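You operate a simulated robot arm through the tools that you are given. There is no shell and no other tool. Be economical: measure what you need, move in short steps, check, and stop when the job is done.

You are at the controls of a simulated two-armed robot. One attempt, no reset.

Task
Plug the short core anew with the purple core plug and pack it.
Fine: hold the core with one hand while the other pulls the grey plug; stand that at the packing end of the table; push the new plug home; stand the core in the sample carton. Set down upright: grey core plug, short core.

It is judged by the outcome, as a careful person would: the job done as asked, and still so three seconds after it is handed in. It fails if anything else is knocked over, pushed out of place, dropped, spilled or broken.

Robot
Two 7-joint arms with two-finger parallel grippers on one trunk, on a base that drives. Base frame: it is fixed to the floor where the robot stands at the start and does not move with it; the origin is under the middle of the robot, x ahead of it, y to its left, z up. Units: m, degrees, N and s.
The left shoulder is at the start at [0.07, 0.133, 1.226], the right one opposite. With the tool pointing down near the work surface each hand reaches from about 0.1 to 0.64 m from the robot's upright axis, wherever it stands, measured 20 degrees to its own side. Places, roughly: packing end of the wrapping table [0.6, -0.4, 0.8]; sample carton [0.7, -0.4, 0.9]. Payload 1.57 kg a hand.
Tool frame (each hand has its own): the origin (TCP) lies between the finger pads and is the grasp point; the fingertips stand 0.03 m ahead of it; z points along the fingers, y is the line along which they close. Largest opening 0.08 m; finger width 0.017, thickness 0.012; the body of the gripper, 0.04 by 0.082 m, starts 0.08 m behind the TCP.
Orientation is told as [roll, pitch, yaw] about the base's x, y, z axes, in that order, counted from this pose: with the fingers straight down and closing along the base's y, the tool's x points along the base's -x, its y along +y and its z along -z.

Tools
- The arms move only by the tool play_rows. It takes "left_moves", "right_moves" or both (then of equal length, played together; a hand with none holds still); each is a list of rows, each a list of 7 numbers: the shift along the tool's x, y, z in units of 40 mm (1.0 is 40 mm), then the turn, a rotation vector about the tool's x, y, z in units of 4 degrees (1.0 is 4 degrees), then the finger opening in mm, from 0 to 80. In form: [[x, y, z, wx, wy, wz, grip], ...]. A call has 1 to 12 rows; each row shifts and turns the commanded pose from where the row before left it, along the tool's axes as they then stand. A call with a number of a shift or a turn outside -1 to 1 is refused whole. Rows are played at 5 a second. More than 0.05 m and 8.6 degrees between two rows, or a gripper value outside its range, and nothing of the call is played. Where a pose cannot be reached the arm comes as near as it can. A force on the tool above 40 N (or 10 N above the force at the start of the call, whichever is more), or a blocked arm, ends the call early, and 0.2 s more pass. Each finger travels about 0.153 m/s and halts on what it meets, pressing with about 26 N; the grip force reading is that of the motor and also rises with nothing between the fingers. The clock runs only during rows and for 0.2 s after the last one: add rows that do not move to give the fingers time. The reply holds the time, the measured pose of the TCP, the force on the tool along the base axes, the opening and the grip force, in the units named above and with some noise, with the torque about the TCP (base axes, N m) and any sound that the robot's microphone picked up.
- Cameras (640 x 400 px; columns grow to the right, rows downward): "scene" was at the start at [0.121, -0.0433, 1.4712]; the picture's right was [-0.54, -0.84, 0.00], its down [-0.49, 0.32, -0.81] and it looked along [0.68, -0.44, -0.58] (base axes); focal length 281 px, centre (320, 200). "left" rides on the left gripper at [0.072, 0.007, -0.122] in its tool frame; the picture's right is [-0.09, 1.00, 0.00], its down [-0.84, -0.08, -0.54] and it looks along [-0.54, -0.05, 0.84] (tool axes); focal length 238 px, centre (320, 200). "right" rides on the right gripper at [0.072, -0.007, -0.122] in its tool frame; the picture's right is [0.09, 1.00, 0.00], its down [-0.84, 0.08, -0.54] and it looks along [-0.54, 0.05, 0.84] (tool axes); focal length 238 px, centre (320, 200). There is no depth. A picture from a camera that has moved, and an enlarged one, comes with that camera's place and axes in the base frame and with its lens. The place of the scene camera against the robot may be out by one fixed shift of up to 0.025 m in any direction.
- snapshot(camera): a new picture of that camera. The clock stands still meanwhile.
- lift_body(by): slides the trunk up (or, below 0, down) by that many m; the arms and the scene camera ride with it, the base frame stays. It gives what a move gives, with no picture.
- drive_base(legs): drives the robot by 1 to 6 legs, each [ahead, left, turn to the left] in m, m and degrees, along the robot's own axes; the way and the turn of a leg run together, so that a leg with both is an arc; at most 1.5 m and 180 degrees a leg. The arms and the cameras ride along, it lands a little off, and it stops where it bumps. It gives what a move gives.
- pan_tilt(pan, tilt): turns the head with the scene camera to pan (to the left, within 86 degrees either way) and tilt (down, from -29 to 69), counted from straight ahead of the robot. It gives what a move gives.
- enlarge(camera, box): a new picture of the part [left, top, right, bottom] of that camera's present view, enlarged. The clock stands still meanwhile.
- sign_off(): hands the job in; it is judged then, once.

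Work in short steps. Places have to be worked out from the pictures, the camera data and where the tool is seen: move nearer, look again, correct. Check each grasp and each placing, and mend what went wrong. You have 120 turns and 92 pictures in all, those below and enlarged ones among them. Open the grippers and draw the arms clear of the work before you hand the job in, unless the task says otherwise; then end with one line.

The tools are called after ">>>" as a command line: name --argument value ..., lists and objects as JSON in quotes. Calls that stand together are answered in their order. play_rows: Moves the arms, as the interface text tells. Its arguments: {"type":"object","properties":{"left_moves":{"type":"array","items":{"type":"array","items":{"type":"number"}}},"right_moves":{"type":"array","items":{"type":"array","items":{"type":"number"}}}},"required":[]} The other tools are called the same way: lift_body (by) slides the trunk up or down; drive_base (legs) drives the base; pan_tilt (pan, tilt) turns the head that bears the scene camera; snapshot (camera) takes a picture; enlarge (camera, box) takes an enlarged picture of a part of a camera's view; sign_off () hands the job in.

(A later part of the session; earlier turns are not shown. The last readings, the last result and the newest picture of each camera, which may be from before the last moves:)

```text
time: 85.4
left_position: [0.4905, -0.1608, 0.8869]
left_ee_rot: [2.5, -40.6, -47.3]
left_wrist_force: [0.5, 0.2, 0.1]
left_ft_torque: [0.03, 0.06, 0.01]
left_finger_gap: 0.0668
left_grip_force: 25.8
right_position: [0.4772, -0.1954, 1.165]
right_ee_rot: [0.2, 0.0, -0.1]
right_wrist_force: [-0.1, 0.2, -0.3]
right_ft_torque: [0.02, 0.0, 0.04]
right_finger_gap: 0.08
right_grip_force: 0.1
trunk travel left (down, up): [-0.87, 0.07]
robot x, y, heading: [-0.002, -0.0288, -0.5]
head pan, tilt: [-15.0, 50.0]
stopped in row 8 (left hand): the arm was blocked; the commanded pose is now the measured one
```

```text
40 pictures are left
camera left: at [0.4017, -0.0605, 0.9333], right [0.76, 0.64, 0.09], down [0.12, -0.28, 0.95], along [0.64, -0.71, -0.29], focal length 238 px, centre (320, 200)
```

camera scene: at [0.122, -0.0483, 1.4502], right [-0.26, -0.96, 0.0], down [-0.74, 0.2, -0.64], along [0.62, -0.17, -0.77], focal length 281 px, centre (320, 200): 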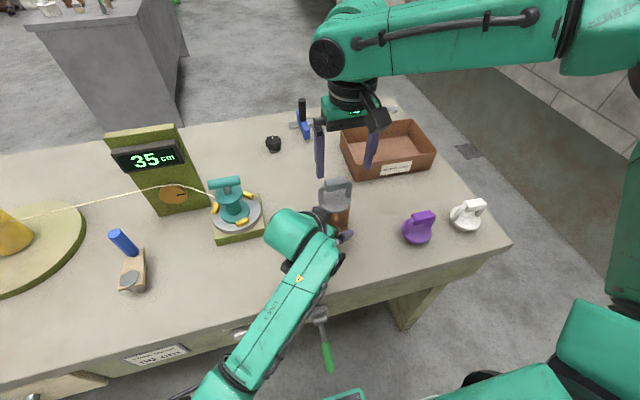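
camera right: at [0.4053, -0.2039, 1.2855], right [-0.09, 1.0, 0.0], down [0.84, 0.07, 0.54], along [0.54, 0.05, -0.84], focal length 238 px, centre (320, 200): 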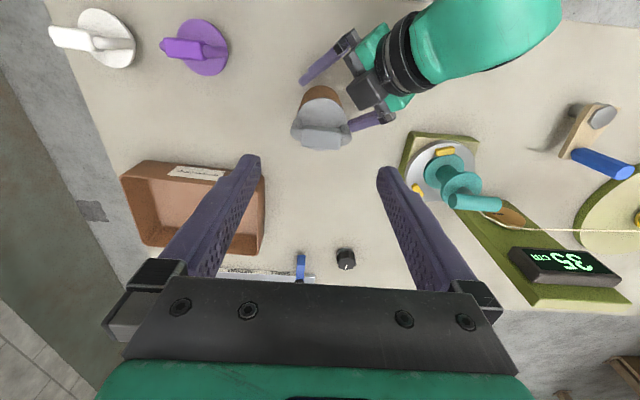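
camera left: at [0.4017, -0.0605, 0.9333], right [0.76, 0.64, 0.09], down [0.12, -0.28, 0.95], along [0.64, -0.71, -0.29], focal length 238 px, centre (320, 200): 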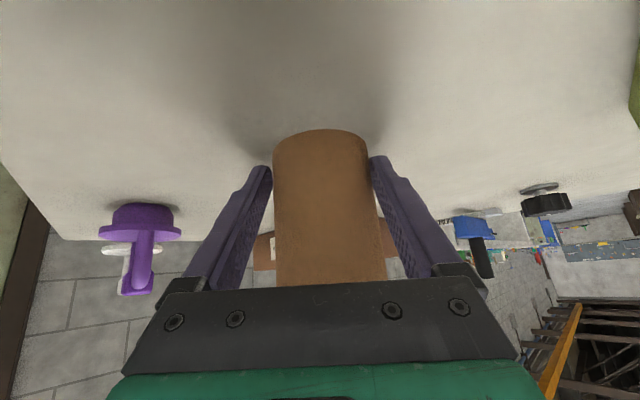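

The core is gripped at 67 mm with no net force, though the arm settled off its command. I check the core's uprightness and where its handle is now.

>>> enlarge --camera "scene" --box '[240, 140, 480, 290]'

>>> enlarge --camera "right" --box '[220, 50, 460, 200]'

```text
2.67 times, centred on (360, 215) of scene
camera zoom: at [0.1229, -0.048, 1.5202], right [-0.26, -0.96, 0.0], down [-0.74, 0.2, -0.64], along [0.62, -0.17, -0.77], focal length 750 px, centre (213, 160)
```

zoom: 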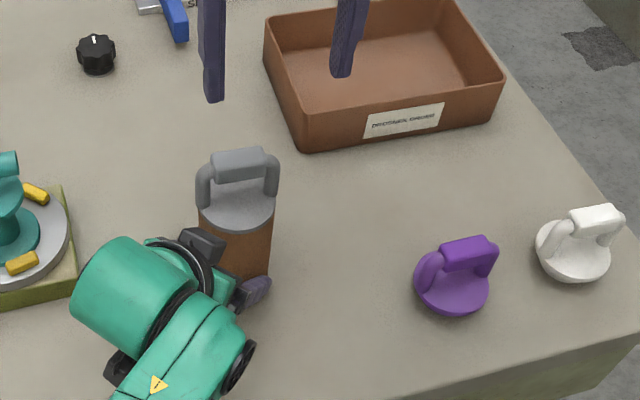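

```text
2.67 times, centred on (340, 125) of right
camera zoom: at [0.4059, -0.2039, 1.2853], right [-0.09, 1.0, 0.0], down [0.84, 0.07, 0.54], along [0.54, 0.05, -0.84], focal length 636 px, centre (267, 400)
```

zoom: 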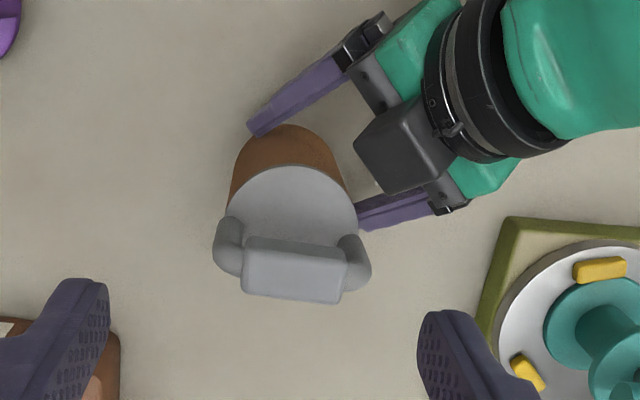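

Clear view: the core is upright at about (0.502,-0.182) and the handle bar is still along y, about 0.07 wide. I move the right hand over it and down to just above the bar.

>>> play_rows --right_moves '[[-0.62, 0.34, 0, 0, 0, 0, 80], [0, 0, 0.6, 0, 0, 0, 80], [0, 0, 0.6, 0, 0, 0, 80], [0, 0, 0.6, 0, 0, 0, 80], [0, 0, 0.5, 0, 0, 0, 80], [0, 0, 0, 0, 0, 0, 80]]'

>>> snapshot --camera "right"

>>> enlarge --camera "scene" --box '[240, 120, 440, 270]'

```text
time: 86.8
left_position: [0.4905, -0.1621, 0.8888]
left_ee_rot: [2.6, -40.7, -47.4]
left_wrist_force: [0.1, 0.0, -1.4]
left_ft_torque: [0.04, 0.03, 0.01]
left_finger_gap: 0.0666
left_grip_force: 26.5
right_position: [0.5013, -0.1828, 1.0716]
right_ee_rot: [0.1, -0.2, -0.1]
right_wrist_force: [0.1, 0.5, 0.7]
right_ft_torque: [-0.03, 0.02, -0.01]
right_finger_gap: 0.0803
right_grip_force: 0.0
trunk travel left (down, up): [-0.87, 0.07]
robot x, y, heading: [0.0052, -0.0337, -0.5]
head pan, tilt: [-15.0, 50.0]
```

```text
37 pictures are left
camera right: at [0.4287, -0.1911, 1.1934], right [-0.09, 1.0, 0.0], down [0.84, 0.07, 0.54], along [0.54, 0.05, -0.84], focal length 238 px, centre (320, 200)
```

right: 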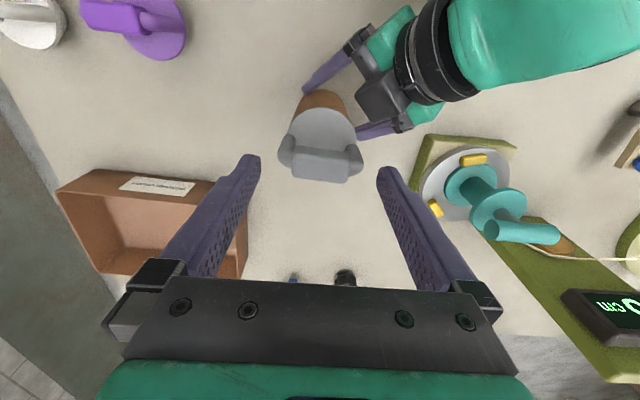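

```text
2.67 times, centred on (340, 195) of scene
camera zoom: at [0.1223, -0.048, 1.5203], right [-0.26, -0.96, 0.0], down [-0.74, 0.2, -0.64], along [0.62, -0.17, -0.77], focal length 750 px, centre (267, 213)
```

zoom: 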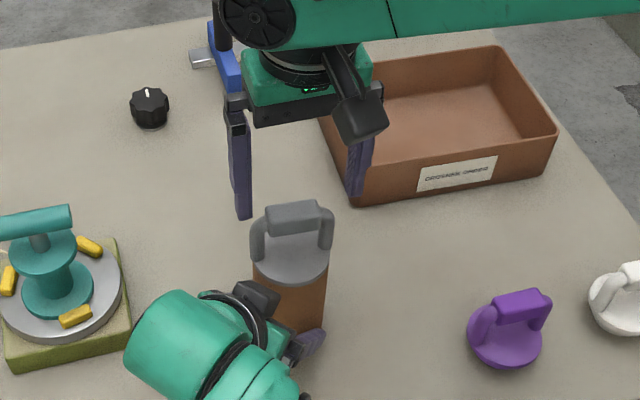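

The handle is centred between the right fingers. I shift 4 mm ahead and descend to z about 1.01.

>>> play_rows --right_moves '[[-0.1, 0.03, 0.3, 0, 0, 0, 80], [0, 0, 0.4, 0, 0, 0, 80], [0, 0, 0.4, 0, 0, 0, 80], [0, 0, 0.4, 0, 0, 0, 80], [0, 0, 0, 0, 0, 0, 80]]'

>>> snapshot --camera "right"

>>> enlarge --camera "scene" --box '[240, 120, 440, 270]'

```text
time: 88.0
left_position: [0.4909, -0.1628, 0.8875]
left_ee_rot: [2.4, -40.7, -47.5]
left_wrist_force: [0.1, -0.1, -2.4]
left_ft_torque: [0.05, 0.02, 0.04]
left_finger_gap: 0.0664
left_grip_force: 25.5
right_position: [0.4886, -0.1924, 1.0196]
right_ee_rot: [0.1, -0.1, -0.1]
right_wrist_force: [0.3, 0.9, 0.1]
right_ft_torque: [-0.03, 0.02, -0.02]
right_finger_gap: 0.08
right_grip_force: 0.0
right hand out of reach, approached as far as the arm can: row 2, 3, 4
trunk travel left (down, up): [-0.87, 0.07]
robot x, y, heading: [-0.0028, -0.0334, -0.5]
head pan, tilt: [-15.0, 50.0]
```

```text
35 pictures are left
camera right: at [0.4169, -0.2, 1.1421], right [-0.09, 1.0, 0.0], down [0.84, 0.07, 0.54], along [0.54, 0.05, -0.84], focal length 238 px, centre (320, 200)
```

right: 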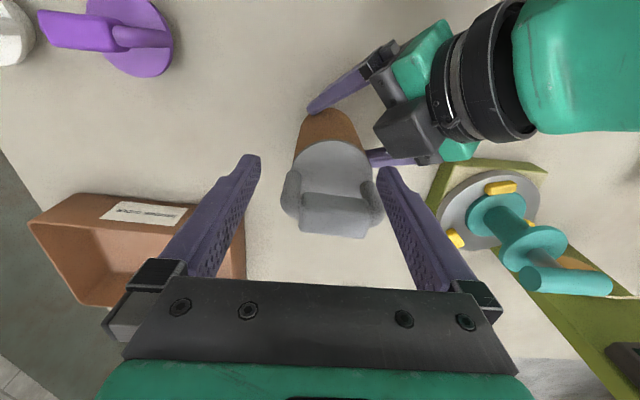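

```text
2.67 times, centred on (340, 195) of scene
camera zoom: at [0.1222, -0.0478, 1.5202], right [-0.26, -0.96, 0.0], down [-0.74, 0.2, -0.64], along [0.62, -0.17, -0.77], focal length 750 px, centre (267, 213)
```

zoom: 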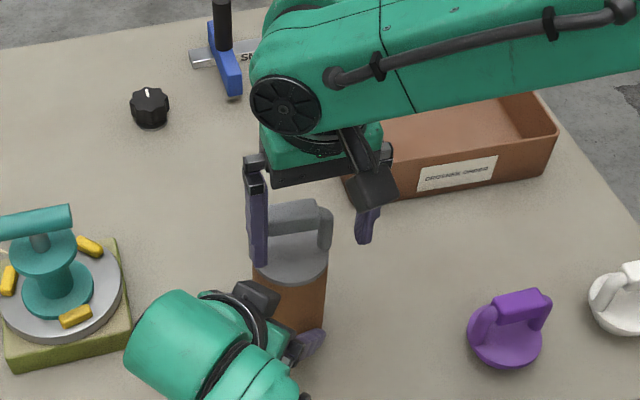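

The right arm reaches its limit at this low height, 12 mm short. Both arms are freer higher up, so I lift the right hand and then raise the core 5 cm in the left hand.

>>> play_rows --right_moves '[[0, 0, -0.5, 0, 0, 0, 80], [0, 0, -1, 0, 0, 0, 80], [0, 0, -1, 0, 0, 0, 80], [0, 0, -0.6, 0, 0, 0, 80], [0, 0, 0, 0, 0, 0, 80], [0, 0, 0, 0, 0, 0, 80], [0, 0, 0, 0, 0, 0, 80]]' --left_moves '[[0, 0, 0, 0, 0, 0, 62], [0, 0, 0, 0, 0, 0, 62], [-0.27, 0, -0.32, 0, 0, 0, 62], [-0.27, 0, -0.32, 0, 0, 0, 62], [-0.27, 0, -0.32, 0, 0, 0, 62], [0, 0, 0, 0, 0, 0, 62], [0, 0, 0, 0, 0, 0, 62]]'

>>> snapshot --camera "right"

>>> snapshot --camera "scene"

```text
time: 89.6
left_position: [0.4897, -0.1615, 0.9399]
left_ee_rot: [2.6, -40.7, -47.5]
left_wrist_force: [0.9, 0.2, -3.1]
left_ft_torque: [0.04, 0.05, -0.03]
left_finger_gap: 0.0663
left_grip_force: 25.1
right_position: [0.4891, -0.1925, 1.1452]
right_ee_rot: [0.1, 0.1, -0.1]
right_wrist_force: [-0.2, 0.6, 0.5]
right_ft_torque: [-0.01, -0.03, 0.03]
right_finger_gap: 0.0803
right_grip_force: 0.1
trunk travel left (down, up): [-0.87, 0.07]
robot x, y, heading: [0.0021, -0.0317, -0.5]
head pan, tilt: [-15.0, 50.0]
```

```text
33 pictures are left
camera right: at [0.4167, -0.2005, 1.2667], right [-0.09, 1.0, 0.0], down [0.84, 0.07, 0.54], along [0.54, 0.05, -0.84], focal length 238 px, centre (320, 200)
```

right: 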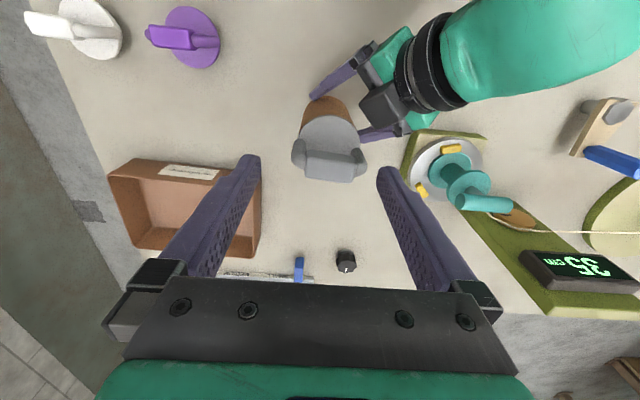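

```text
32 pictures are left
camera scene: at [0.1228, -0.048, 1.5202], right [-0.26, -0.96, 0.0], down [-0.74, 0.2, -0.64], along [0.62, -0.17, -0.77], focal length 281 px, centre (320, 200)
```

scene: 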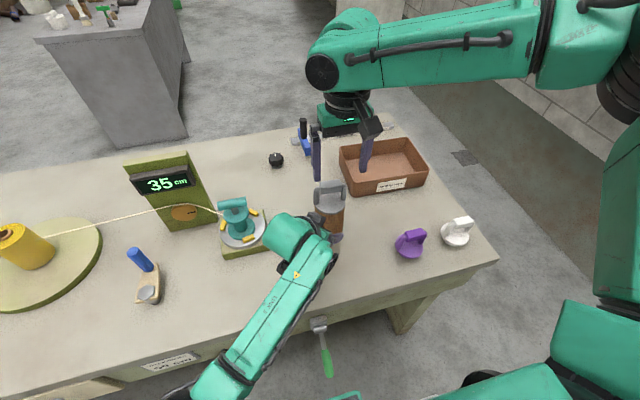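

The core hangs level in the left hand. I slide it 16 mm toward the right hand's reachable side.

>>> play_rows --left_moves '[[0, -0.2, 0, 0, 0, 0, 62], [0, -0.2, 0, 0, 0, 0, 62], [0, 0, 0, 0, 0, 0, 62]]'

>>> enlarge --camera "right" --box '[220, 60, 460, 210]'

```text
time: 90.4
left_position: [0.4816, -0.1638, 0.9336]
left_ee_rot: [3.4, -40.3, -47.5]
left_wrist_force: [0.4, 0.1, -1.2]
left_ft_torque: [0.04, 0.04, 0.0]
left_finger_gap: 0.0667
left_grip_force: 25.8
right_position: [0.489, -0.1922, 1.1447]
right_ee_rot: [0.2, 0.0, -0.1]
right_wrist_force: [0.3, 0.7, -0.1]
right_ft_torque: [-0.01, 0.01, -0.02]
right_finger_gap: 0.08
right_grip_force: 0.1
trunk travel left (down, up): [-0.87, 0.07]
robot x, y, heading: [0.0032, -0.0297, -0.6]
head pan, tilt: [-15.0, 50.0]
```

```text
2.67 times, centred on (340, 135) of right
camera zoom: at [0.4167, -0.2007, 1.2666], right [-0.09, 1.0, 0.0], down [0.84, 0.07, 0.54], along [0.54, 0.05, -0.84], focal length 636 px, centre (267, 373)
```

zoom: 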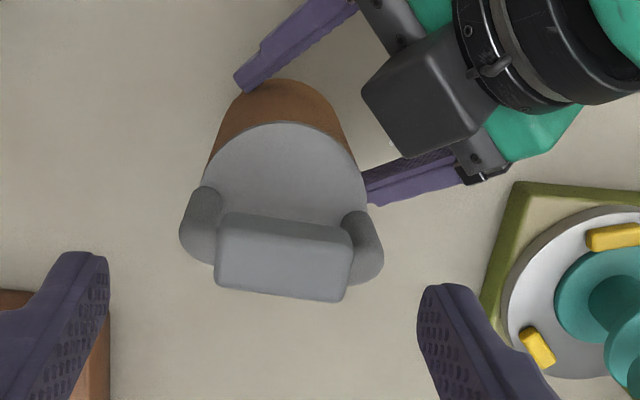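

The raised handle is now at about (0.498,-0.187) with the bar at z about 1.07. I descend onto it to TCP z about 1.06.

>>> play_rows --right_moves '[[-0.22, 0.13, 0.3, 0, 0, 0, 80], [0, 0, 0.5, 0, 0, 0, 80], [0, 0, 0.5, 0, 0, 0, 80], [0, 0, 0.4, 0, 0, 0, 80], [0, 0, 0.35, 0, 0, 0, 80], [0, 0, 0, 0, 0, 0, 80]]'

>>> snapshot --camera "right"

```text
time: 91.8
left_position: [0.4794, -0.1654, 0.9335]
left_ee_rot: [3.2, -40.0, -47.7]
left_wrist_force: [0.0, -1.1, -2.0]
left_ft_torque: [0.05, 0.01, 0.03]
left_finger_gap: 0.0668
left_grip_force: 26.2
right_position: [0.4976, -0.1869, 1.061]
right_ee_rot: [0.2, -0.1, -0.1]
right_wrist_force: [-0.1, -0.8, 1.1]
right_ft_torque: [-0.03, 0.01, 0.0]
right_finger_gap: 0.0801
right_grip_force: 0.0
trunk travel left (down, up): [-0.87, 0.07]
robot x, y, heading: [0.0, -0.0301, -0.3]
head pan, tilt: [-15.0, 50.0]
```

```text
30 pictures are left
camera right: at [0.4264, -0.1961, 1.1837], right [-0.09, 1.0, 0.0], down [0.84, 0.07, 0.54], along [0.54, 0.05, -0.84], focal length 238 px, centre (320, 200)
```

right: 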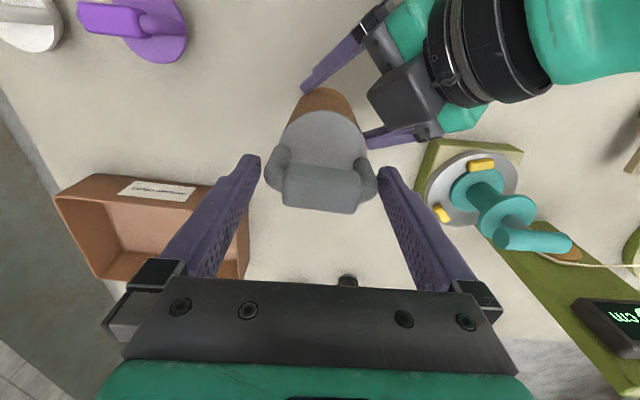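

The handle sits between the right fingers. I close them on its legs.

>>> play_rows --right_moves '[[0, 0, 0, 0, 0, 0, 72], [0, 0, 0, 0, 0, 0, 60], [0, 0, 0, 0, 0, 0, 58], [0, 0, 0, 0, 0, 0, 58]]'

```text
time: 92.8
left_position: [0.4787, -0.1668, 0.9318]
left_ee_rot: [3.1, -40.0, -47.7]
left_wrist_force: [0.6, -7.2, 0.9]
left_ft_torque: [0.09, 0.14, -0.11]
left_finger_gap: 0.0661
left_grip_force: 26.2
right_position: [0.4982, -0.1885, 1.0634]
right_ee_rot: [0.1, -0.1, -0.1]
right_wrist_force: [-1.9, 6.9, -2.2]
right_ft_torque: [0.79, 0.07, 0.02]
right_finger_gap: 0.0744
right_grip_force: 25.8
trunk travel left (down, up): [-0.87, 0.07]
robot x, y, heading: [0.0022, -0.0316, -0.4]
head pan, tilt: [-15.0, 50.0]
```

The grip on the handle is firm at 74 mm. I pull straight up in small rows.

>>> play_rows --right_moves '[[0, -0.03, -0.1, 0, 0, 0, 58], [0, 0, -0.15, 0, 0, 0, 58], [0, 0, -0.15, 0, 0, 0, 58], [0, 0, -0.2, 0, 0, 0, 58], [0, 0, -0.2, 0, 0, 0, 58], [0, 0, -0.3, 0, 0, 0, 58], [0, 0, -0.3, 0, 0, 0, 58], [0, 0, 0, 0, 0, 0, 58]]'

>>> snapshot --camera "scene"

```text
time: 94.6
left_position: [0.4793, -0.1662, 0.9332]
left_ee_rot: [3.2, -39.9, -47.6]
left_wrist_force: [0.4, -0.3, -1.5]
left_ft_torque: [0.01, 0.03, -0.02]
left_finger_gap: 0.0662
left_grip_force: 25.9
right_position: [0.5005, -0.1875, 1.1199]
right_ee_rot: [0.2, 0.0, -0.1]
right_wrist_force: [0.4, 0.9, -0.9]
right_ft_torque: [0.02, -0.01, 0.0]
right_finger_gap: 0.0745
right_grip_force: 26.1
trunk travel left (down, up): [-0.87, 0.07]
robot x, y, heading: [0.0044, -0.0338, -0.4]
head pan, tilt: [-15.0, 50.0]
```

```text
29 pictures are left
camera scene: at [0.123, -0.0481, 1.5202], right [-0.26, -0.96, 0.0], down [-0.74, 0.2, -0.64], along [0.62, -0.17, -0.77], focal length 281 px, centre (320, 200)
```

scene: 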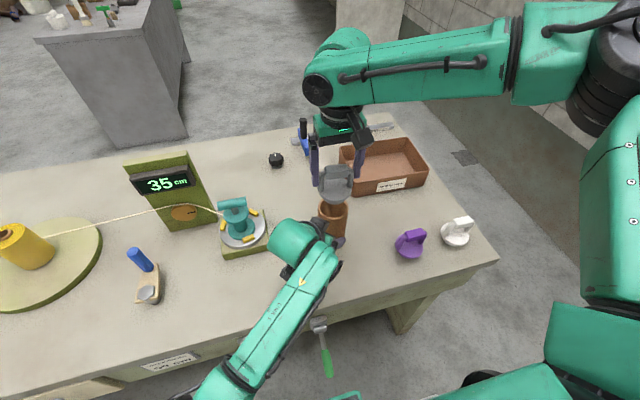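

The grey plug came out cleanly and the core is still held. I carry the plug right toward the free spot at the packing end, about (0.53,-0.41).

>>> play_rows --right_moves '[[0, 0, -0.5, 0, 0, 0, 58], [0, -0.6, -0.3, 0, 0, 0, 58], [-0.1, -0.9, 0, 0, 0, 0, 58], [-0.15, -0.9, 0, 0, 0, 0, 58], [-0.15, -0.9, 0, 0, 0, 0, 58], [-0.15, -0.9, 0, 0, 0, 0, 58], [-0.15, -0.9, 0, 0, 0, 0, 58], [-0.1, -0.45, 0, 0, 0, 0, 58], [0, 0, 0, 0, 0, 0, 58]]'

>>> play_rows --right_moves '[[0, 0, 0.8, 0, 0, 0, 58], [0, 0, 0.8, 0, 0, 0, 58], [0, 0, 0.8, 0, 0, 0, 58], [0, 0, 0.8, 0, 0, 0, 58], [0, 0, 0.6, 0, 0, 0, 58], [0, 0, 0, 0, 0, 0, 58]]'

>>> snapshot --camera "scene"

```text
time: 96.6
left_position: [0.4784, -0.1658, 0.9336]
left_ee_rot: [3.3, -40.1, -47.7]
left_wrist_force: [0.4, 0.2, -0.4]
left_ft_torque: [0.0, 0.01, -0.02]
left_finger_gap: 0.0662
left_grip_force: 26.5
right_position: [0.5299, -0.4125, 1.153]
right_ee_rot: [0.1, -0.1, -0.1]
right_wrist_force: [0.0, 0.1, -1.2]
right_ft_torque: [-0.01, -0.03, 0.01]
right_finger_gap: 0.0744
right_grip_force: 26.5
trunk travel left (down, up): [-0.87, 0.07]
robot x, y, heading: [0.0021, -0.0315, -0.5]
head pan, tilt: [-15.0, 50.0]
```

```text
time: 98.0
left_position: [0.4791, -0.1653, 0.9321]
left_ee_rot: [3.3, -40.0, -47.7]
left_wrist_force: [-0.1, 0.7, -1.8]
left_ft_torque: [0.02, 0.04, -0.03]
left_finger_gap: 0.0662
left_grip_force: 25.6
right_position: [0.5279, -0.4127, 1.0015]
right_ee_rot: [0.1, -0.1, -0.1]
right_wrist_force: [0.7, -0.6, -1.6]
right_ft_torque: [0.0, -0.01, 0.01]
right_finger_gap: 0.0746
right_grip_force: 26.2
right hand out of reach, approached as far as the arm can: row 5
trunk travel left (down, up): [-0.87, 0.07]
robot x, y, heading: [0.0032, -0.034, -0.5]
head pan, tilt: [-15.0, 50.0]
```

```text
28 pictures are left
camera scene: at [0.1217, -0.0492, 1.5203], right [-0.26, -0.96, 0.0], down [-0.74, 0.2, -0.64], along [0.62, -0.17, -0.77], focal length 281 px, centre (320, 200)
```

scene: 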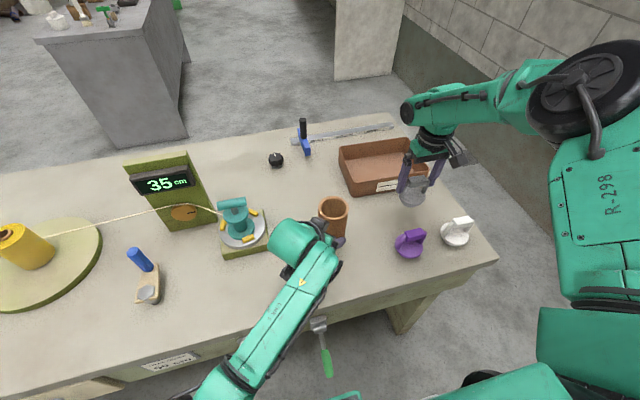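

The arm stopped at z 1.00 there. I come 2 cm nearer and continue down until it touches.

>>> play_rows --right_moves '[[0.6, 0, 0, 0, 0, 0, 58], [0, 0, 0.4, 0, 0, 0, 58], [0, 0, 0.4, 0, 0, 0, 58], [0, 0, 0.4, 0, 0, 0, 58], [0, 0, 0.2, 0, 0, 0, 58], [0, 0, 0, 0, 0, 0, 58]]'

```text
time: 99.4
left_position: [0.4787, -0.1646, 0.9319]
left_ee_rot: [3.2, -39.9, -47.6]
left_wrist_force: [0.2, -0.3, -0.6]
left_ft_torque: [-0.01, 0.03, 0.01]
left_finger_gap: 0.0662
left_grip_force: 25.6
right_position: [0.4949, -0.4069, 0.9519]
right_ee_rot: [0.1, -0.3, -0.1]
right_wrist_force: [0.1, 0.1, -1.3]
right_ft_torque: [0.02, 0.01, 0.02]
right_finger_gap: 0.0742
right_grip_force: 25.8
right hand out of reach, approached as far as the arm can: row 4, 5
trunk travel left (down, up): [-0.87, 0.07]
robot x, y, heading: [0.0006, -0.0341, -0.6]
head pan, tilt: [-15.0, 50.0]
```

It is about 15 mm above the table and at its reach limit. The core has 4 cm of clearance, so I lower the trunk 12 mm.

>>> lift_body --by -0.012

>>> enlarge --camera "scene" --box '[340, 130, 500, 270]'

```text
time: 100.0
left_position: [0.4806, -0.1644, 0.9211]
left_ee_rot: [3.1, -40.0, -47.6]
left_wrist_force: [-0.2, 0.3, -0.6]
left_ft_torque: [0.01, 0.04, -0.02]
left_finger_gap: 0.0661
left_grip_force: 25.7
right_position: [0.4946, -0.4072, 0.939]
right_ee_rot: [-0.1, -0.2, 0.0]
right_wrist_force: [0.2, 0.5, 0.0]
right_ft_torque: [0.01, -0.01, -0.01]
right_finger_gap: 0.0745
right_grip_force: 25.9
trunk travel left (down, up): [-0.858, 0.082]
robot x, y, heading: [0.0008, -0.035, -0.6]
head pan, tilt: [-15.0, 50.0]
```

```text
2.86 times, centred on (420, 200) of scene
camera zoom: at [0.1235, -0.0483, 1.5081], right [-0.26, -0.96, 0.0], down [-0.74, 0.2, -0.64], along [0.62, -0.17, -0.77], focal length 804 px, centre (34, 200)
```

zoom: 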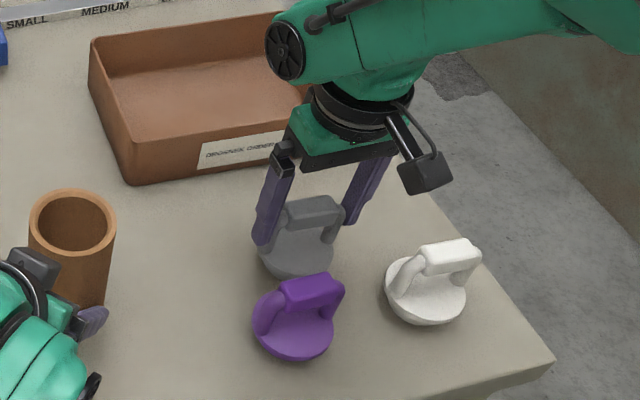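

The weight reading fell to zero, so the plug is touching down about 8 cm from the purple one, with clear space between. I lower 2 mm more, open and rise.

>>> lift_body --by -0.002

>>> play_rows --right_moves '[[0, 0, 0, 0, 0, 0, 76], [0, 0, 0, 0, 0, 0, 80], [0, 0, 0, 0, 0, 0, 80], [0, 0, -0.3, 0, 0, 0, 80], [0, 0, -0.7, 0, 0, 0, 80], [0, 0, -0.9, 0, 0, 0, 80], [0, 0, -0.9, 0, 0, 0, 80], [0, 0, 0, 0, 0, 0, 80]]'

>>> snapshot --camera "right"

```text
time: 100.5
left_position: [0.4791, -0.1666, 0.9186]
left_ee_rot: [3.2, -40.0, -47.7]
left_wrist_force: [0.7, 0.7, -1.0]
left_ft_torque: [0.02, 0.05, 0.01]
left_finger_gap: 0.0662
left_grip_force: 26.3
right_position: [0.4953, -0.4069, 0.9387]
right_ee_rot: [0.0, -0.3, -0.2]
right_wrist_force: [0.0, 0.5, -1.2]
right_ft_torque: [-0.01, -0.03, -0.01]
right_finger_gap: 0.0745
right_grip_force: 26.0
trunk travel left (down, up): [-0.856, 0.084]
robot x, y, heading: [0.0029, -0.038, -0.7]
head pan, tilt: [-15.0, 50.0]
```

```text
time: 102.3
left_position: [0.4785, -0.165, 0.9179]
left_ee_rot: [3.4, -40.0, -47.7]
left_wrist_force: [0.9, -0.6, -1.0]
left_ft_torque: [0.03, 0.02, 0.01]
left_finger_gap: 0.0662
left_grip_force: 26.3
right_position: [0.494, -0.4078, 1.0511]
right_ee_rot: [0.0, -0.2, -0.1]
right_wrist_force: [-0.3, -0.1, 0.0]
right_ft_torque: [0.04, 0.0, -0.04]
right_finger_gap: 0.0799
right_grip_force: 0.1
trunk travel left (down, up): [-0.856, 0.084]
robot x, y, heading: [-0.0001, -0.0317, -0.5]
head pan, tilt: [-15.0, 50.0]
```

```text
26 pictures are left
camera right: at [0.4215, -0.4155, 1.1723], right [-0.09, 1.0, 0.0], down [0.83, 0.08, 0.55], along [0.54, 0.05, -0.84], focal length 238 px, centre (320, 200)
```

right: 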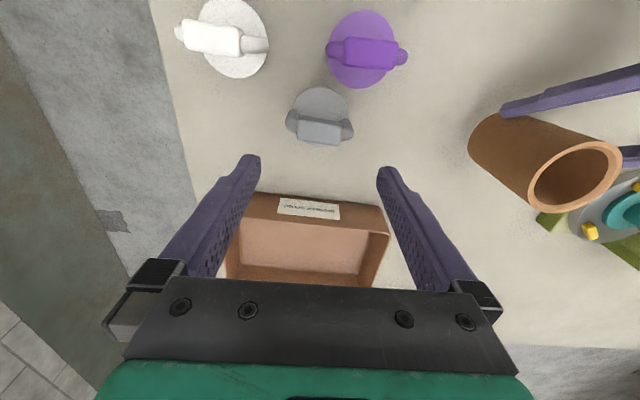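

The grey plug stands upright. Next I hover over the purple plug, which I place at about (0.426,-0.375), and look again.

>>> play_rows --right_moves '[[0.85, 0.4, 0, 0, 0, 0, 80], [0.85, 0.42, 0, 0, 0, 0, 80], [0, 0, 0.6, 0, 0, 0, 80], [0, 0, 0.4, 0, 0, 0, 80], [0, 0, 0, 0, 0, 0, 80]]'

>>> snapshot --camera "right"

```text
time: 103.5
left_position: [0.4786, -0.1643, 0.9188]
left_ee_rot: [3.3, -40.1, -47.7]
left_wrist_force: [-0.4, -0.1, -1.7]
left_ft_torque: [0.02, 0.0, 0.0]
left_finger_gap: 0.0663
left_grip_force: 25.8
right_position: [0.426, -0.3739, 1.0091]
right_ee_rot: [0.0, -0.4, -0.1]
right_wrist_force: [-1.0, 0.7, 0.7]
right_ft_torque: [0.0, 0.0, 0.0]
right_finger_gap: 0.0802
right_grip_force: 0.1
trunk travel left (down, up): [-0.856, 0.084]
robot x, y, heading: [-0.0011, -0.0309, -0.5]
head pan, tilt: [-15.0, 50.0]
```

```text
25 pictures are left
camera right: at [0.3532, -0.3821, 1.1301], right [-0.09, 1.0, 0.0], down [0.83, 0.08, 0.55], along [0.54, 0.05, -0.84], focal length 238 px, centre (320, 200)
```

right: 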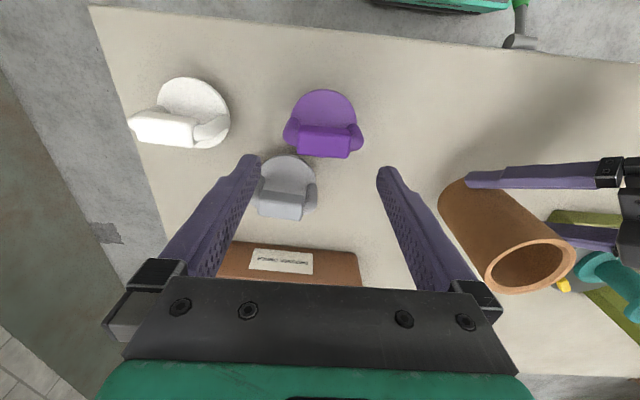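

The purple handle is about 3 mm left of centre. I correct that and descend partway.

>>> play_rows --right_moves '[[0.06, 0.08, 0, 0, 0, 0, 80], [0, 0, 0.5, 0, 0, 0, 80], [0, 0, 0.5, 0, 0, 0, 80], [0, 0, 0, 0, 0, 0, 80]]'

>>> snapshot --camera "right"

```text
time: 104.5
left_position: [0.4784, -0.1649, 0.9195]
left_ee_rot: [3.2, -40.0, -47.8]
left_wrist_force: [-0.6, 0.5, -1.2]
left_ft_torque: [0.04, 0.05, 0.0]
left_finger_gap: 0.0661
left_grip_force: 26.0
right_position: [0.4242, -0.3723, 0.9698]
right_ee_rot: [0.0, -0.4, -0.1]
right_wrist_force: [0.5, -1.1, 1.1]
right_ft_torque: [0.02, 0.0, -0.01]
right_finger_gap: 0.0799
right_grip_force: 0.0
trunk travel left (down, up): [-0.856, 0.084]
robot x, y, heading: [-0.0017, -0.0335, -0.5]
head pan, tilt: [-15.0, 50.0]
```

```text
24 pictures are left
camera right: at [0.3512, -0.3796, 1.0911], right [-0.09, 1.0, 0.0], down [0.83, 0.08, 0.55], along [0.54, 0.05, -0.84], focal length 238 px, centre (320, 200)
```

right: 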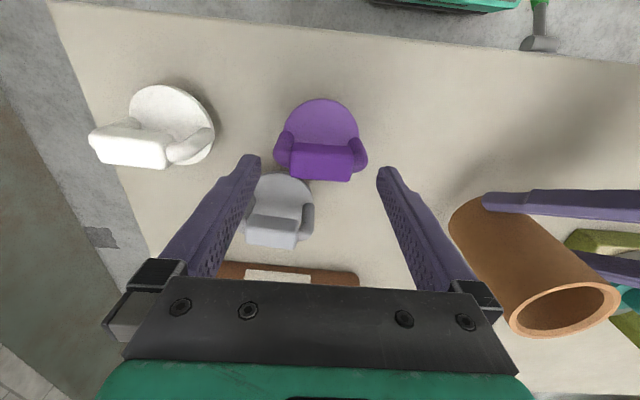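

Centred. I descend to z about 0.939, the same grip height as on the grey plug, and take one comparison picture before closing.

>>> play_rows --right_moves '[[0, 0, 0.4, 0, 0, 0, 80], [0, 0, 0.37, 0, 0, 0, 80], [0, 0, 0, 0, 0, 0, 80]]'

>>> snapshot --camera "right"

```text
time: 105.3
left_position: [0.4779, -0.1663, 0.9204]
left_ee_rot: [3.3, -40.0, -47.7]
left_wrist_force: [0.0, -0.6, -0.6]
left_ft_torque: [0.02, 0.02, 0.04]
left_finger_gap: 0.0662
left_grip_force: 26.1
right_position: [0.4248, -0.3689, 0.9402]
right_ee_rot: [0.0, -0.2, 0.0]
right_wrist_force: [-0.2, 1.2, 1.0]
right_ft_torque: [-0.01, 0.04, -0.01]
right_finger_gap: 0.0802
right_grip_force: 0.1
trunk travel left (down, up): [-0.856, 0.084]
robot x, y, heading: [0.0013, -0.0317, -0.2]
head pan, tilt: [-15.0, 50.0]
```

```text
23 pictures are left
camera right: at [0.3515, -0.3777, 1.0603], right [-0.09, 1.0, 0.0], down [0.83, 0.08, 0.55], along [0.54, 0.05, -0.84], focal length 238 px, centre (320, 200)
```

right: 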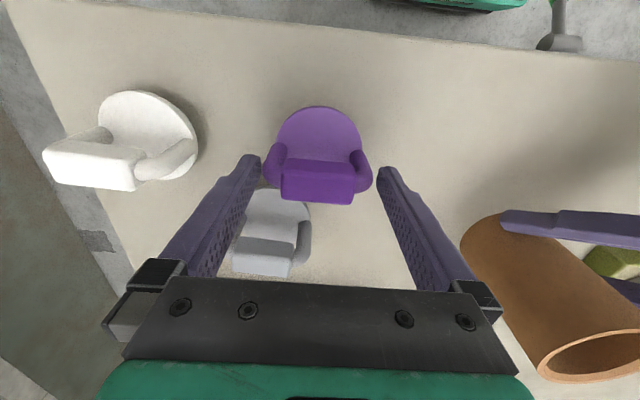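

Compared with the grey grasp, the purple plug sits about 5 mm lower and 3 mm nearer. I correct both and close.

>>> play_rows --right_moves '[[0.08, -0.04, 0.11, 0, 0, 0, 80], [0, 0, 0, 0, 0, 0, 80], [0, 0, 0, 0, 0, 0, 72], [0, 0, 0, 0, 0, 0, 60], [0, 0, 0, 0, 0, 0, 58], [0, 0, 0, 0, 0, 0, 58]]'

>>> snapshot --camera "right"

```text
time: 106.7
left_position: [0.4797, -0.1659, 0.919]
left_ee_rot: [3.4, -40.1, -47.7]
left_wrist_force: [0.2, 0.9, -0.9]
left_ft_torque: [0.02, 0.0, -0.02]
left_finger_gap: 0.0663
left_grip_force: 26.4
right_position: [0.4217, -0.372, 0.9336]
right_ee_rot: [0.0, -0.3, -0.1]
right_wrist_force: [-0.1, 0.6, 0.5]
right_ft_torque: [-0.01, 0.02, 0.01]
right_finger_gap: 0.0745
right_grip_force: 25.6
trunk travel left (down, up): [-0.856, 0.084]
robot x, y, heading: [-0.0019, -0.0292, -0.7]
head pan, tilt: [-15.0, 50.0]
```

```text
22 pictures are left
camera right: at [0.3485, -0.38, 1.0555], right [-0.09, 1.0, 0.0], down [0.83, 0.08, 0.55], along [0.54, 0.05, -0.84], focal length 238 px, centre (320, 200)
```

right: 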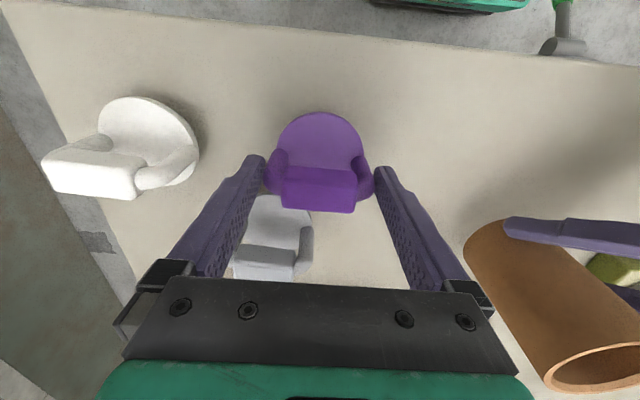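

Purple is gripped at 74.5 mm and sits in the hand exactly as the grey did. I lift it and carry it over the core, hovering at (0.498,-0.187) with z about 1.13.

>>> play_rows --right_moves '[[0, 0, -0.5, 0, 0, 0, 58], [0, 0, -0.8, 0, 0, 0, 58], [0, 0, -0.9, 0, 0, 0, 58], [0, 0, -0.9, 0, 0, 0, 58], [0, 0, -0.9, 0, 0, 0, 58], [0, 0, -0.9, 0, 0, 0, 58], [-0.38, 0.925, 0, 0, 0, 0, 58], [-0.38, 0.925, 0, 0, 0, 0, 58], [-0.38, 0.925, 0, 0, 0, 0, 58], [-0.38, 0.925, 0, 0, 0, 0, 58], [-0.38, 0.925, 0, 0, 0, 0, 58], [0, 0, 0, 0, 0, 0, 58]]'

>>> enlarge --camera "scene" --box '[240, 120, 440, 270]'

>>> snapshot --camera "right"

```text
time: 109.3
left_position: [0.4783, -0.1659, 0.919]
left_ee_rot: [3.2, -40.0, -47.7]
left_wrist_force: [0.4, 0.0, -2.4]
left_ft_torque: [0.04, 0.04, 0.01]
left_finger_gap: 0.0662
left_grip_force: 25.9
right_position: [0.4961, -0.1899, 1.131]
right_ee_rot: [0.1, -0.3, -0.3]
right_wrist_force: [0.0, 0.0, -2.3]
right_ft_torque: [0.0, 0.0, -0.01]
right_finger_gap: 0.0748
right_grip_force: 25.4
trunk travel left (down, up): [-0.856, 0.084]
robot x, y, heading: [-0.0003, -0.0322, -0.4]
head pan, tilt: [-15.0, 50.0]
```

```text
2.67 times, centred on (340, 195) of scene
camera zoom: at [0.1222, -0.0494, 1.5062], right [-0.26, -0.96, 0.0], down [-0.74, 0.2, -0.64], along [0.62, -0.17, -0.77], focal length 750 px, centre (267, 213)
```

zoom: 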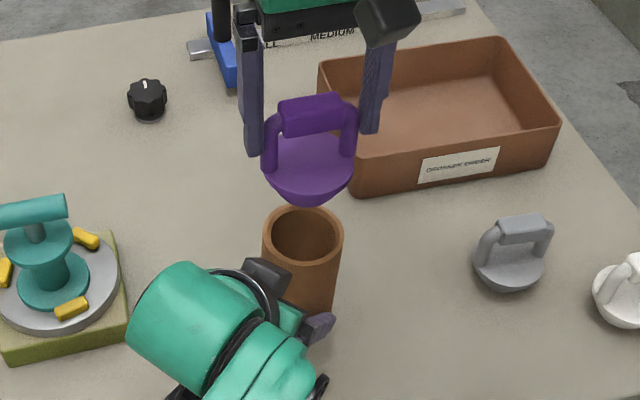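

```text
20 pictures are left
camera right: at [0.4237, -0.1974, 1.2528], right [-0.09, 1.0, 0.0], down [0.83, 0.07, 0.55], along [0.54, 0.05, -0.84], focal length 238 px, centre (320, 200)
```

right: 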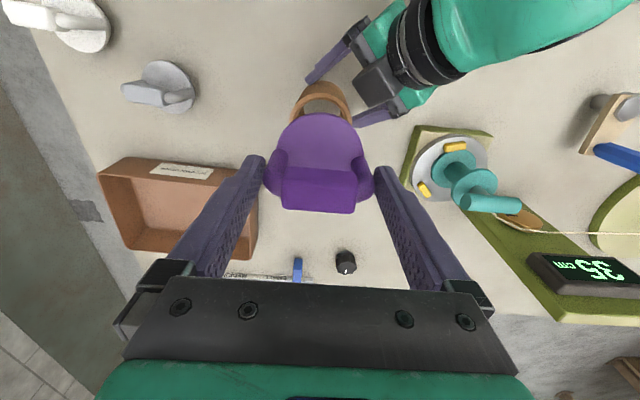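

The plug has a tapered stub, which will self-centre, and it needs about 3 mm left and 2 mm ahead. I correct and descend to just before seating.

>>> play_rows --right_moves '[[-0.06, 0.07, 0.2, 0, 0, 0, 58], [0, 0, 0.3, 0, 0, 0, 58], [0, 0, 0.3, 0, 0, 0, 58], [0, 0, 0.3, 0, 0, 0, 58], [0, 0, 0.3, 0, 0, 0, 58], [0, 0, 0, 0, 0, 0, 58]]'

>>> enlarge --camera "scene" --box '[240, 120, 440, 270]'

```text
time: 110.7
left_position: [0.4795, -0.164, 0.9192]
left_ee_rot: [3.4, -40.0, -47.7]
left_wrist_force: [0.3, -0.3, -1.8]
left_ft_torque: [0.01, 0.04, 0.0]
left_finger_gap: 0.0663
left_grip_force: 26.0
right_position: [0.4991, -0.1851, 1.0741]
right_ee_rot: [0.0, -0.2, -0.1]
right_wrist_force: [0.4, -0.3, -0.9]
right_ft_torque: [0.01, -0.02, 0.0]
right_finger_gap: 0.0747
right_grip_force: 26.1
trunk travel left (down, up): [-0.856, 0.084]
robot x, y, heading: [0.0004, -0.0331, -0.3]
head pan, tilt: [-15.0, 50.0]
```

```text
2.67 times, centred on (340, 195) of scene
camera zoom: at [0.1227, -0.048, 1.5062], right [-0.26, -0.96, 0.0], down [-0.74, 0.2, -0.64], along [0.62, -0.17, -0.77], focal length 750 px, centre (267, 213)
```

zoom: 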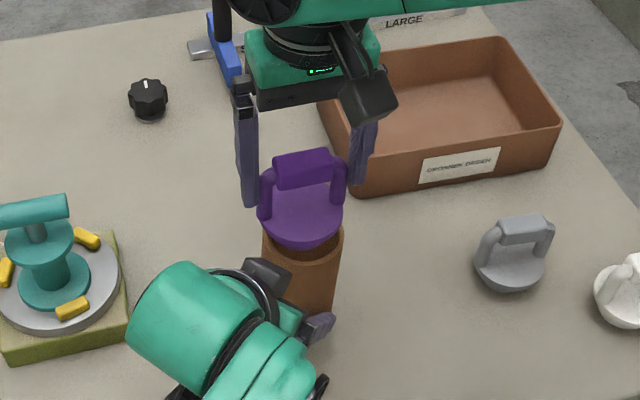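

The stub is entering the bore without contact. I press down in small rows.

>>> play_rows --right_moves '[[0, -0.03, 0.12, 0, 0, 0, 58], [0, 0, 0.12, 0, 0, 0, 58], [0, 0, 0.12, 0, 0, 0, 58], [0, 0, 0.1, 0, 0, 0, 58], [0, 0, 0.1, 0, 0, 0, 58], [0, 0, 0.05, 0, 0, 0, 58], [0, 0, 0, 0, 0, 0, 58]]'

>>> enlarge --camera "scene" --box '[270, 140, 370, 250]'

```text
time: 112.3
left_position: [0.479, -0.1645, 0.916]
left_ee_rot: [3.1, -39.8, -47.6]
left_wrist_force: [7.2, 0.7, -18.6]
left_ft_torque: [0.29, 0.81, 0.24]
left_finger_gap: 0.0661
left_grip_force: 25.9
right_position: [0.5006, -0.1857, 1.0508]
right_ee_rot: [-0.1, -0.4, -0.1]
right_wrist_force: [-6.9, 0.0, 15.8]
right_ft_torque: [0.0, 0.55, -0.05]
right_finger_gap: 0.0746
right_grip_force: 25.8
trunk travel left (down, up): [-0.856, 0.084]
robot x, y, heading: [-0.0001, -0.0294, -0.5]
head pan, tilt: [-15.0, 50.0]
```

```text
3.64 times, centred on (320, 195) of scene
camera zoom: at [0.1228, -0.0481, 1.5062], right [-0.26, -0.96, 0.0], down [-0.74, 0.2, -0.64], along [0.62, -0.17, -0.77], focal length 1023 px, centre (320, 218)
```

zoom: 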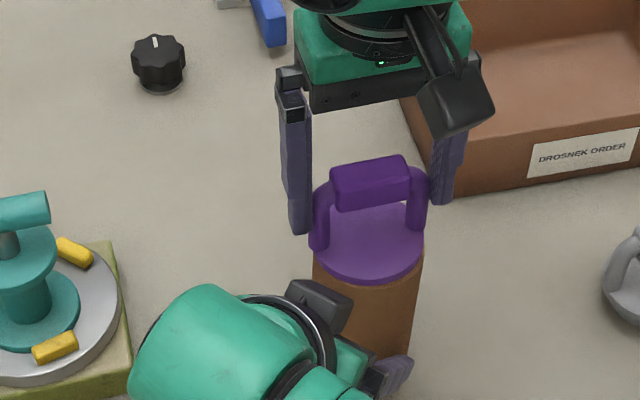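

The plug is seated to within about 3 mm at 16 N. For a firm push the core should stand on the table, so I lower the trunk 27 mm with both hands keeping hold.

>>> lift_body --by -0.027

```text
time: 113.0
left_position: [0.4794, -0.1643, 0.8918]
left_ee_rot: [3.2, -39.9, -47.7]
left_wrist_force: [1.3, 2.1, -17.7]
left_ft_torque: [0.14, 0.59, 0.19]
left_finger_gap: 0.0659
left_grip_force: 25.9
right_position: [0.5008, -0.1867, 1.0236]
right_ee_rot: [0.0, -0.4, -0.1]
right_wrist_force: [-1.4, -1.8, 15.3]
right_ft_torque: [-0.07, -0.04, -0.07]
right_finger_gap: 0.0747
right_grip_force: 26.1
trunk travel left (down, up): [-0.829, 0.111]
robot x, y, heading: [0.0016, -0.033, -0.4]
head pan, tilt: [-15.0, 50.0]
```

Still 3–4 mm above the table. I lower a little more.

>>> lift_body --by -0.005

>>> play_rows --right_moves '[[0, 0, 0.06, 0, 0, 0, 58], [0, 0, 0.06, 0, 0, 0, 58], [0, 0, 0.06, 0, 0, 0, 58], [0, 0, 0.06, 0, 0, 0, 58], [0, 0, 0, 0, 0, 0, 58]]'

>>> enlarge --camera "scene" --box '[270, 140, 370, 250]'

```text
time: 113.6
left_position: [0.4777, -0.1646, 0.8892]
left_ee_rot: [3.4, -40.4, -47.7]
left_wrist_force: [2.4, 3.5, -3.0]
left_ft_torque: [-0.7, -0.25, 0.27]
left_finger_gap: 0.0659
left_grip_force: 26.3
right_position: [0.499, -0.1865, 1.0204]
right_ee_rot: [0.0, -0.5, -0.1]
right_wrist_force: [2.2, -4.0, 19.2]
right_ft_torque: [-0.32, -0.31, -0.03]
right_finger_gap: 0.0746
right_grip_force: 26.0
trunk travel left (down, up): [-0.824, 0.116]
robot x, y, heading: [0.0014, -0.0304, -0.2]
head pan, tilt: [-15.0, 50.0]
```

```text
time: 114.8
left_position: [0.4775, -0.1654, 0.89]
left_ee_rot: [3.3, -40.2, -47.6]
left_wrist_force: [15.0, -8.3, -0.9]
left_ft_torque: [-0.69, 0.07, 0.36]
left_finger_gap: 0.0663
left_grip_force: 26.1
right_position: [0.4984, -0.1851, 1.0112]
right_ee_rot: [0.1, -0.5, -0.1]
right_wrist_force: [-4.8, 2.9, 31.9]
right_ft_torque: [-0.02, 0.08, 0.11]
right_finger_gap: 0.075
right_grip_force: 26.5
trunk travel left (down, up): [-0.824, 0.116]
robot x, y, heading: [-0.0005, -0.0353, -0.1]
head pan, tilt: [-15.0, 50.0]
```

```text
3.64 times, centred on (320, 195) of scene
camera zoom: at [0.1192, -0.0468, 1.4747], right [-0.26, -0.96, 0.0], down [-0.74, 0.2, -0.64], along [0.62, -0.17, -0.76], focal length 1023 px, centre (320, 218)
```

zoom: 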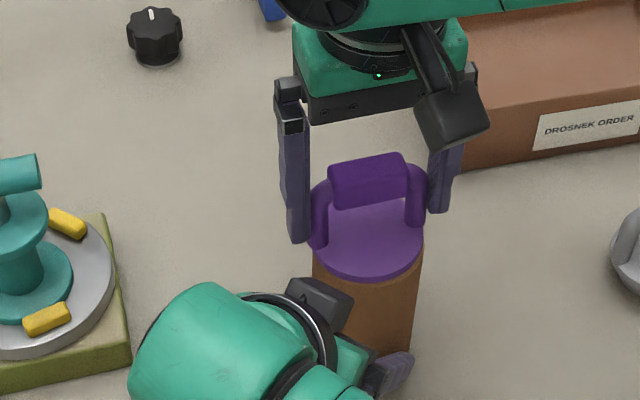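

The core is on the table and the plug was pressed at 32 N, with the fingers finally slipping down the legs, so it is home. I release with the right hand, rise and check the rim.

>>> play_rows --right_moves '[[0, 0, 0, 0, 0, 0, 76], [0, 0, 0, 0, 0, 0, 80], [0, 0, 0, 0, 0, 0, 80], [0, 0, -0.3, 0, 0, 0, 80], [0, 0, -0.8, 0, 0, 0, 80], [0, 0, -0.9, 0, 0, 0, 80], [0, 0, -0.9, 0, 0, 0, 80], [0, 0, 0, 0, 0, 0, 80]]'

>>> enlarge --camera "scene" --box '[270, 140, 370, 250]'

```text
time: 116.6
left_position: [0.4781, -0.1643, 0.8879]
left_ee_rot: [3.4, -40.2, -47.6]
left_wrist_force: [0.9, 0.7, 11.5]
left_ft_torque: [-0.68, -0.09, 0.02]
left_finger_gap: 0.0662
left_grip_force: 26.0
right_position: [0.4968, -0.1847, 1.1242]
right_ee_rot: [0.0, -0.4, -0.1]
right_wrist_force: [-0.2, 0.3, -0.2]
right_ft_torque: [-0.01, 0.04, 0.0]
right_finger_gap: 0.0797
right_grip_force: 0.2
trunk travel left (down, up): [-0.824, 0.116]
robot x, y, heading: [0.0003, -0.0331, -0.6]
head pan, tilt: [-15.0, 50.0]
```

```text
3.64 times, centred on (320, 195) of scene
camera zoom: at [0.1204, -0.047, 1.4745], right [-0.26, -0.96, 0.0], down [-0.74, 0.2, -0.64], along [0.62, -0.17, -0.77], focal length 1023 px, centre (320, 218)
```

zoom: 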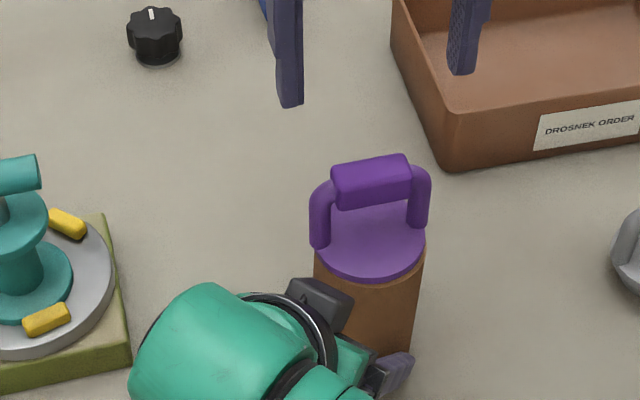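

The plug disc sits flush on the rim. I move the right hand aside, then raise the trunk to lift the core and look at the surroundings before driving to the table's packing end.

>>> play_rows --right_moves '[[0, 0, -0.9, 0, 0, 0, 80], [0.5, -0.8, 0, 0, 0, 0, 80], [0.8, -0.8, 0, 0, 0, 0, 80], [0.8, -0.8, 0, 0, 0, 0, 80], [0.8, -0.8, 0, 0, 0, 0, 80], [0.8, 0, 0, 0, 0, 0, 80]]'

>>> lift_body --by 0.115

>>> pan_tilt --pan -75 --tilt 30

>>> snapshot --camera "scene"

```text
time: 118.0
left_position: [0.4785, -0.1641, 0.8883]
left_ee_rot: [3.3, -40.1, -47.7]
left_wrist_force: [2.1, 0.2, 13.8]
left_ft_torque: [-0.81, -0.15, 0.09]
left_finger_gap: 0.0662
left_grip_force: 26.3
right_position: [0.3474, -0.314, 1.1611]
right_ee_rot: [0.0, -0.4, -0.2]
right_wrist_force: [-0.9, 1.0, 0.1]
right_ft_torque: [0.02, 0.02, -0.02]
right_finger_gap: 0.0802
right_grip_force: 0.1
trunk travel left (down, up): [-0.824, 0.116]
robot x, y, heading: [-0.0009, -0.0343, -0.4]
head pan, tilt: [-15.0, 50.0]
```

```text
time: 119.4
left_position: [0.4786, -0.166, 1.0013]
left_ee_rot: [3.2, -39.9, -47.7]
left_wrist_force: [-0.9, 0.0, -2.0]
left_ft_torque: [0.06, 0.05, 0.03]
left_finger_gap: 0.0659
left_grip_force: 26.4
right_position: [0.3501, -0.3166, 1.2757]
right_ee_rot: [0.1, -0.2, -0.1]
right_wrist_force: [-0.3, 0.5, 0.1]
right_ft_torque: [0.02, -0.02, 0.03]
right_finger_gap: 0.0802
right_grip_force: 0.0
trunk travel left (down, up): [-0.939, 0.001]
robot x, y, heading: [-0.0031, -0.0318, -0.5]
head pan, tilt: [-15.0, 50.0]
```

```text
time: 120.7
left_position: [0.4797, -0.1654, 1.0016]
left_ee_rot: [3.4, -40.0, -47.7]
left_wrist_force: [-0.3, -1.0, -1.7]
left_ft_torque: [0.01, 0.06, -0.03]
left_finger_gap: 0.0663
left_grip_force: 26.3
right_position: [0.3489, -0.3164, 1.2751]
right_ee_rot: [0.0, -0.4, -0.1]
right_wrist_force: [0.2, -0.7, -0.6]
right_ft_torque: [-0.02, 0.03, 0.0]
right_finger_gap: 0.0799
right_grip_force: 0.0
trunk travel left (down, up): [-0.939, 0.001]
robot x, y, heading: [0.0027, -0.0338, -0.5]
head pan, tilt: [-75.0, 30.0]
```

```text
15 pictures are left
camera scene: at [0.0716, -0.1153, 1.6187], right [-0.97, -0.25, 0.0], down [-0.13, 0.48, -0.87], along [0.22, -0.84, -0.5], focal length 281 px, centre (320, 200)
```

scene: 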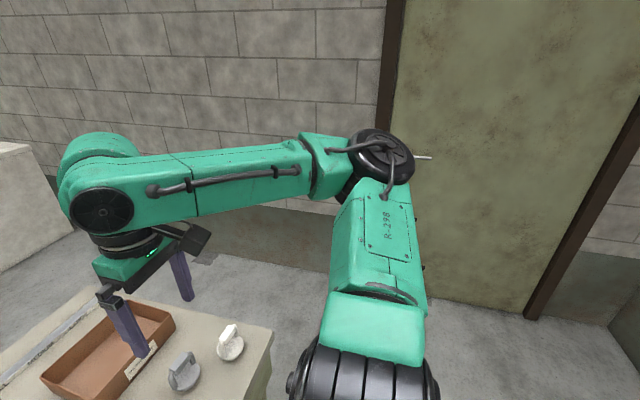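

The floor is clear, with the wall about 1.7 m to the right. First legs: back 0.25, right 0.72, then turn left 90°, so that the core passes outside the table.

>>> drive_base --legs '[[-0.25, 0, 0], [0, -0.72, 0], [0, 0, 90]]'

```text
time: 129.9
left_position: [-0.1135, -0.2843, 1.0009]
left_ee_rot: [3.3, -40.0, 40.7]
left_wrist_force: [-0.3, 0.4, -2.4]
left_ft_torque: [-0.04, 0.05, -0.01]
left_finger_gap: 0.0659
left_grip_force: 26.8
right_position: [0.0347, -0.4184, 1.276]
right_ee_rot: [0.0, -0.3, 88.3]
right_wrist_force: [-0.1, 0.8, -0.2]
right_ft_torque: [-0.02, 0.0, -0.01]
right_finger_gap: 0.08
right_grip_force: 0.2
trunk travel left (down, up): [-0.939, 0.001]
robot x, y, heading: [-0.26, -0.7618, 87.9]
head pan, tilt: [-75.0, 30.0]
```

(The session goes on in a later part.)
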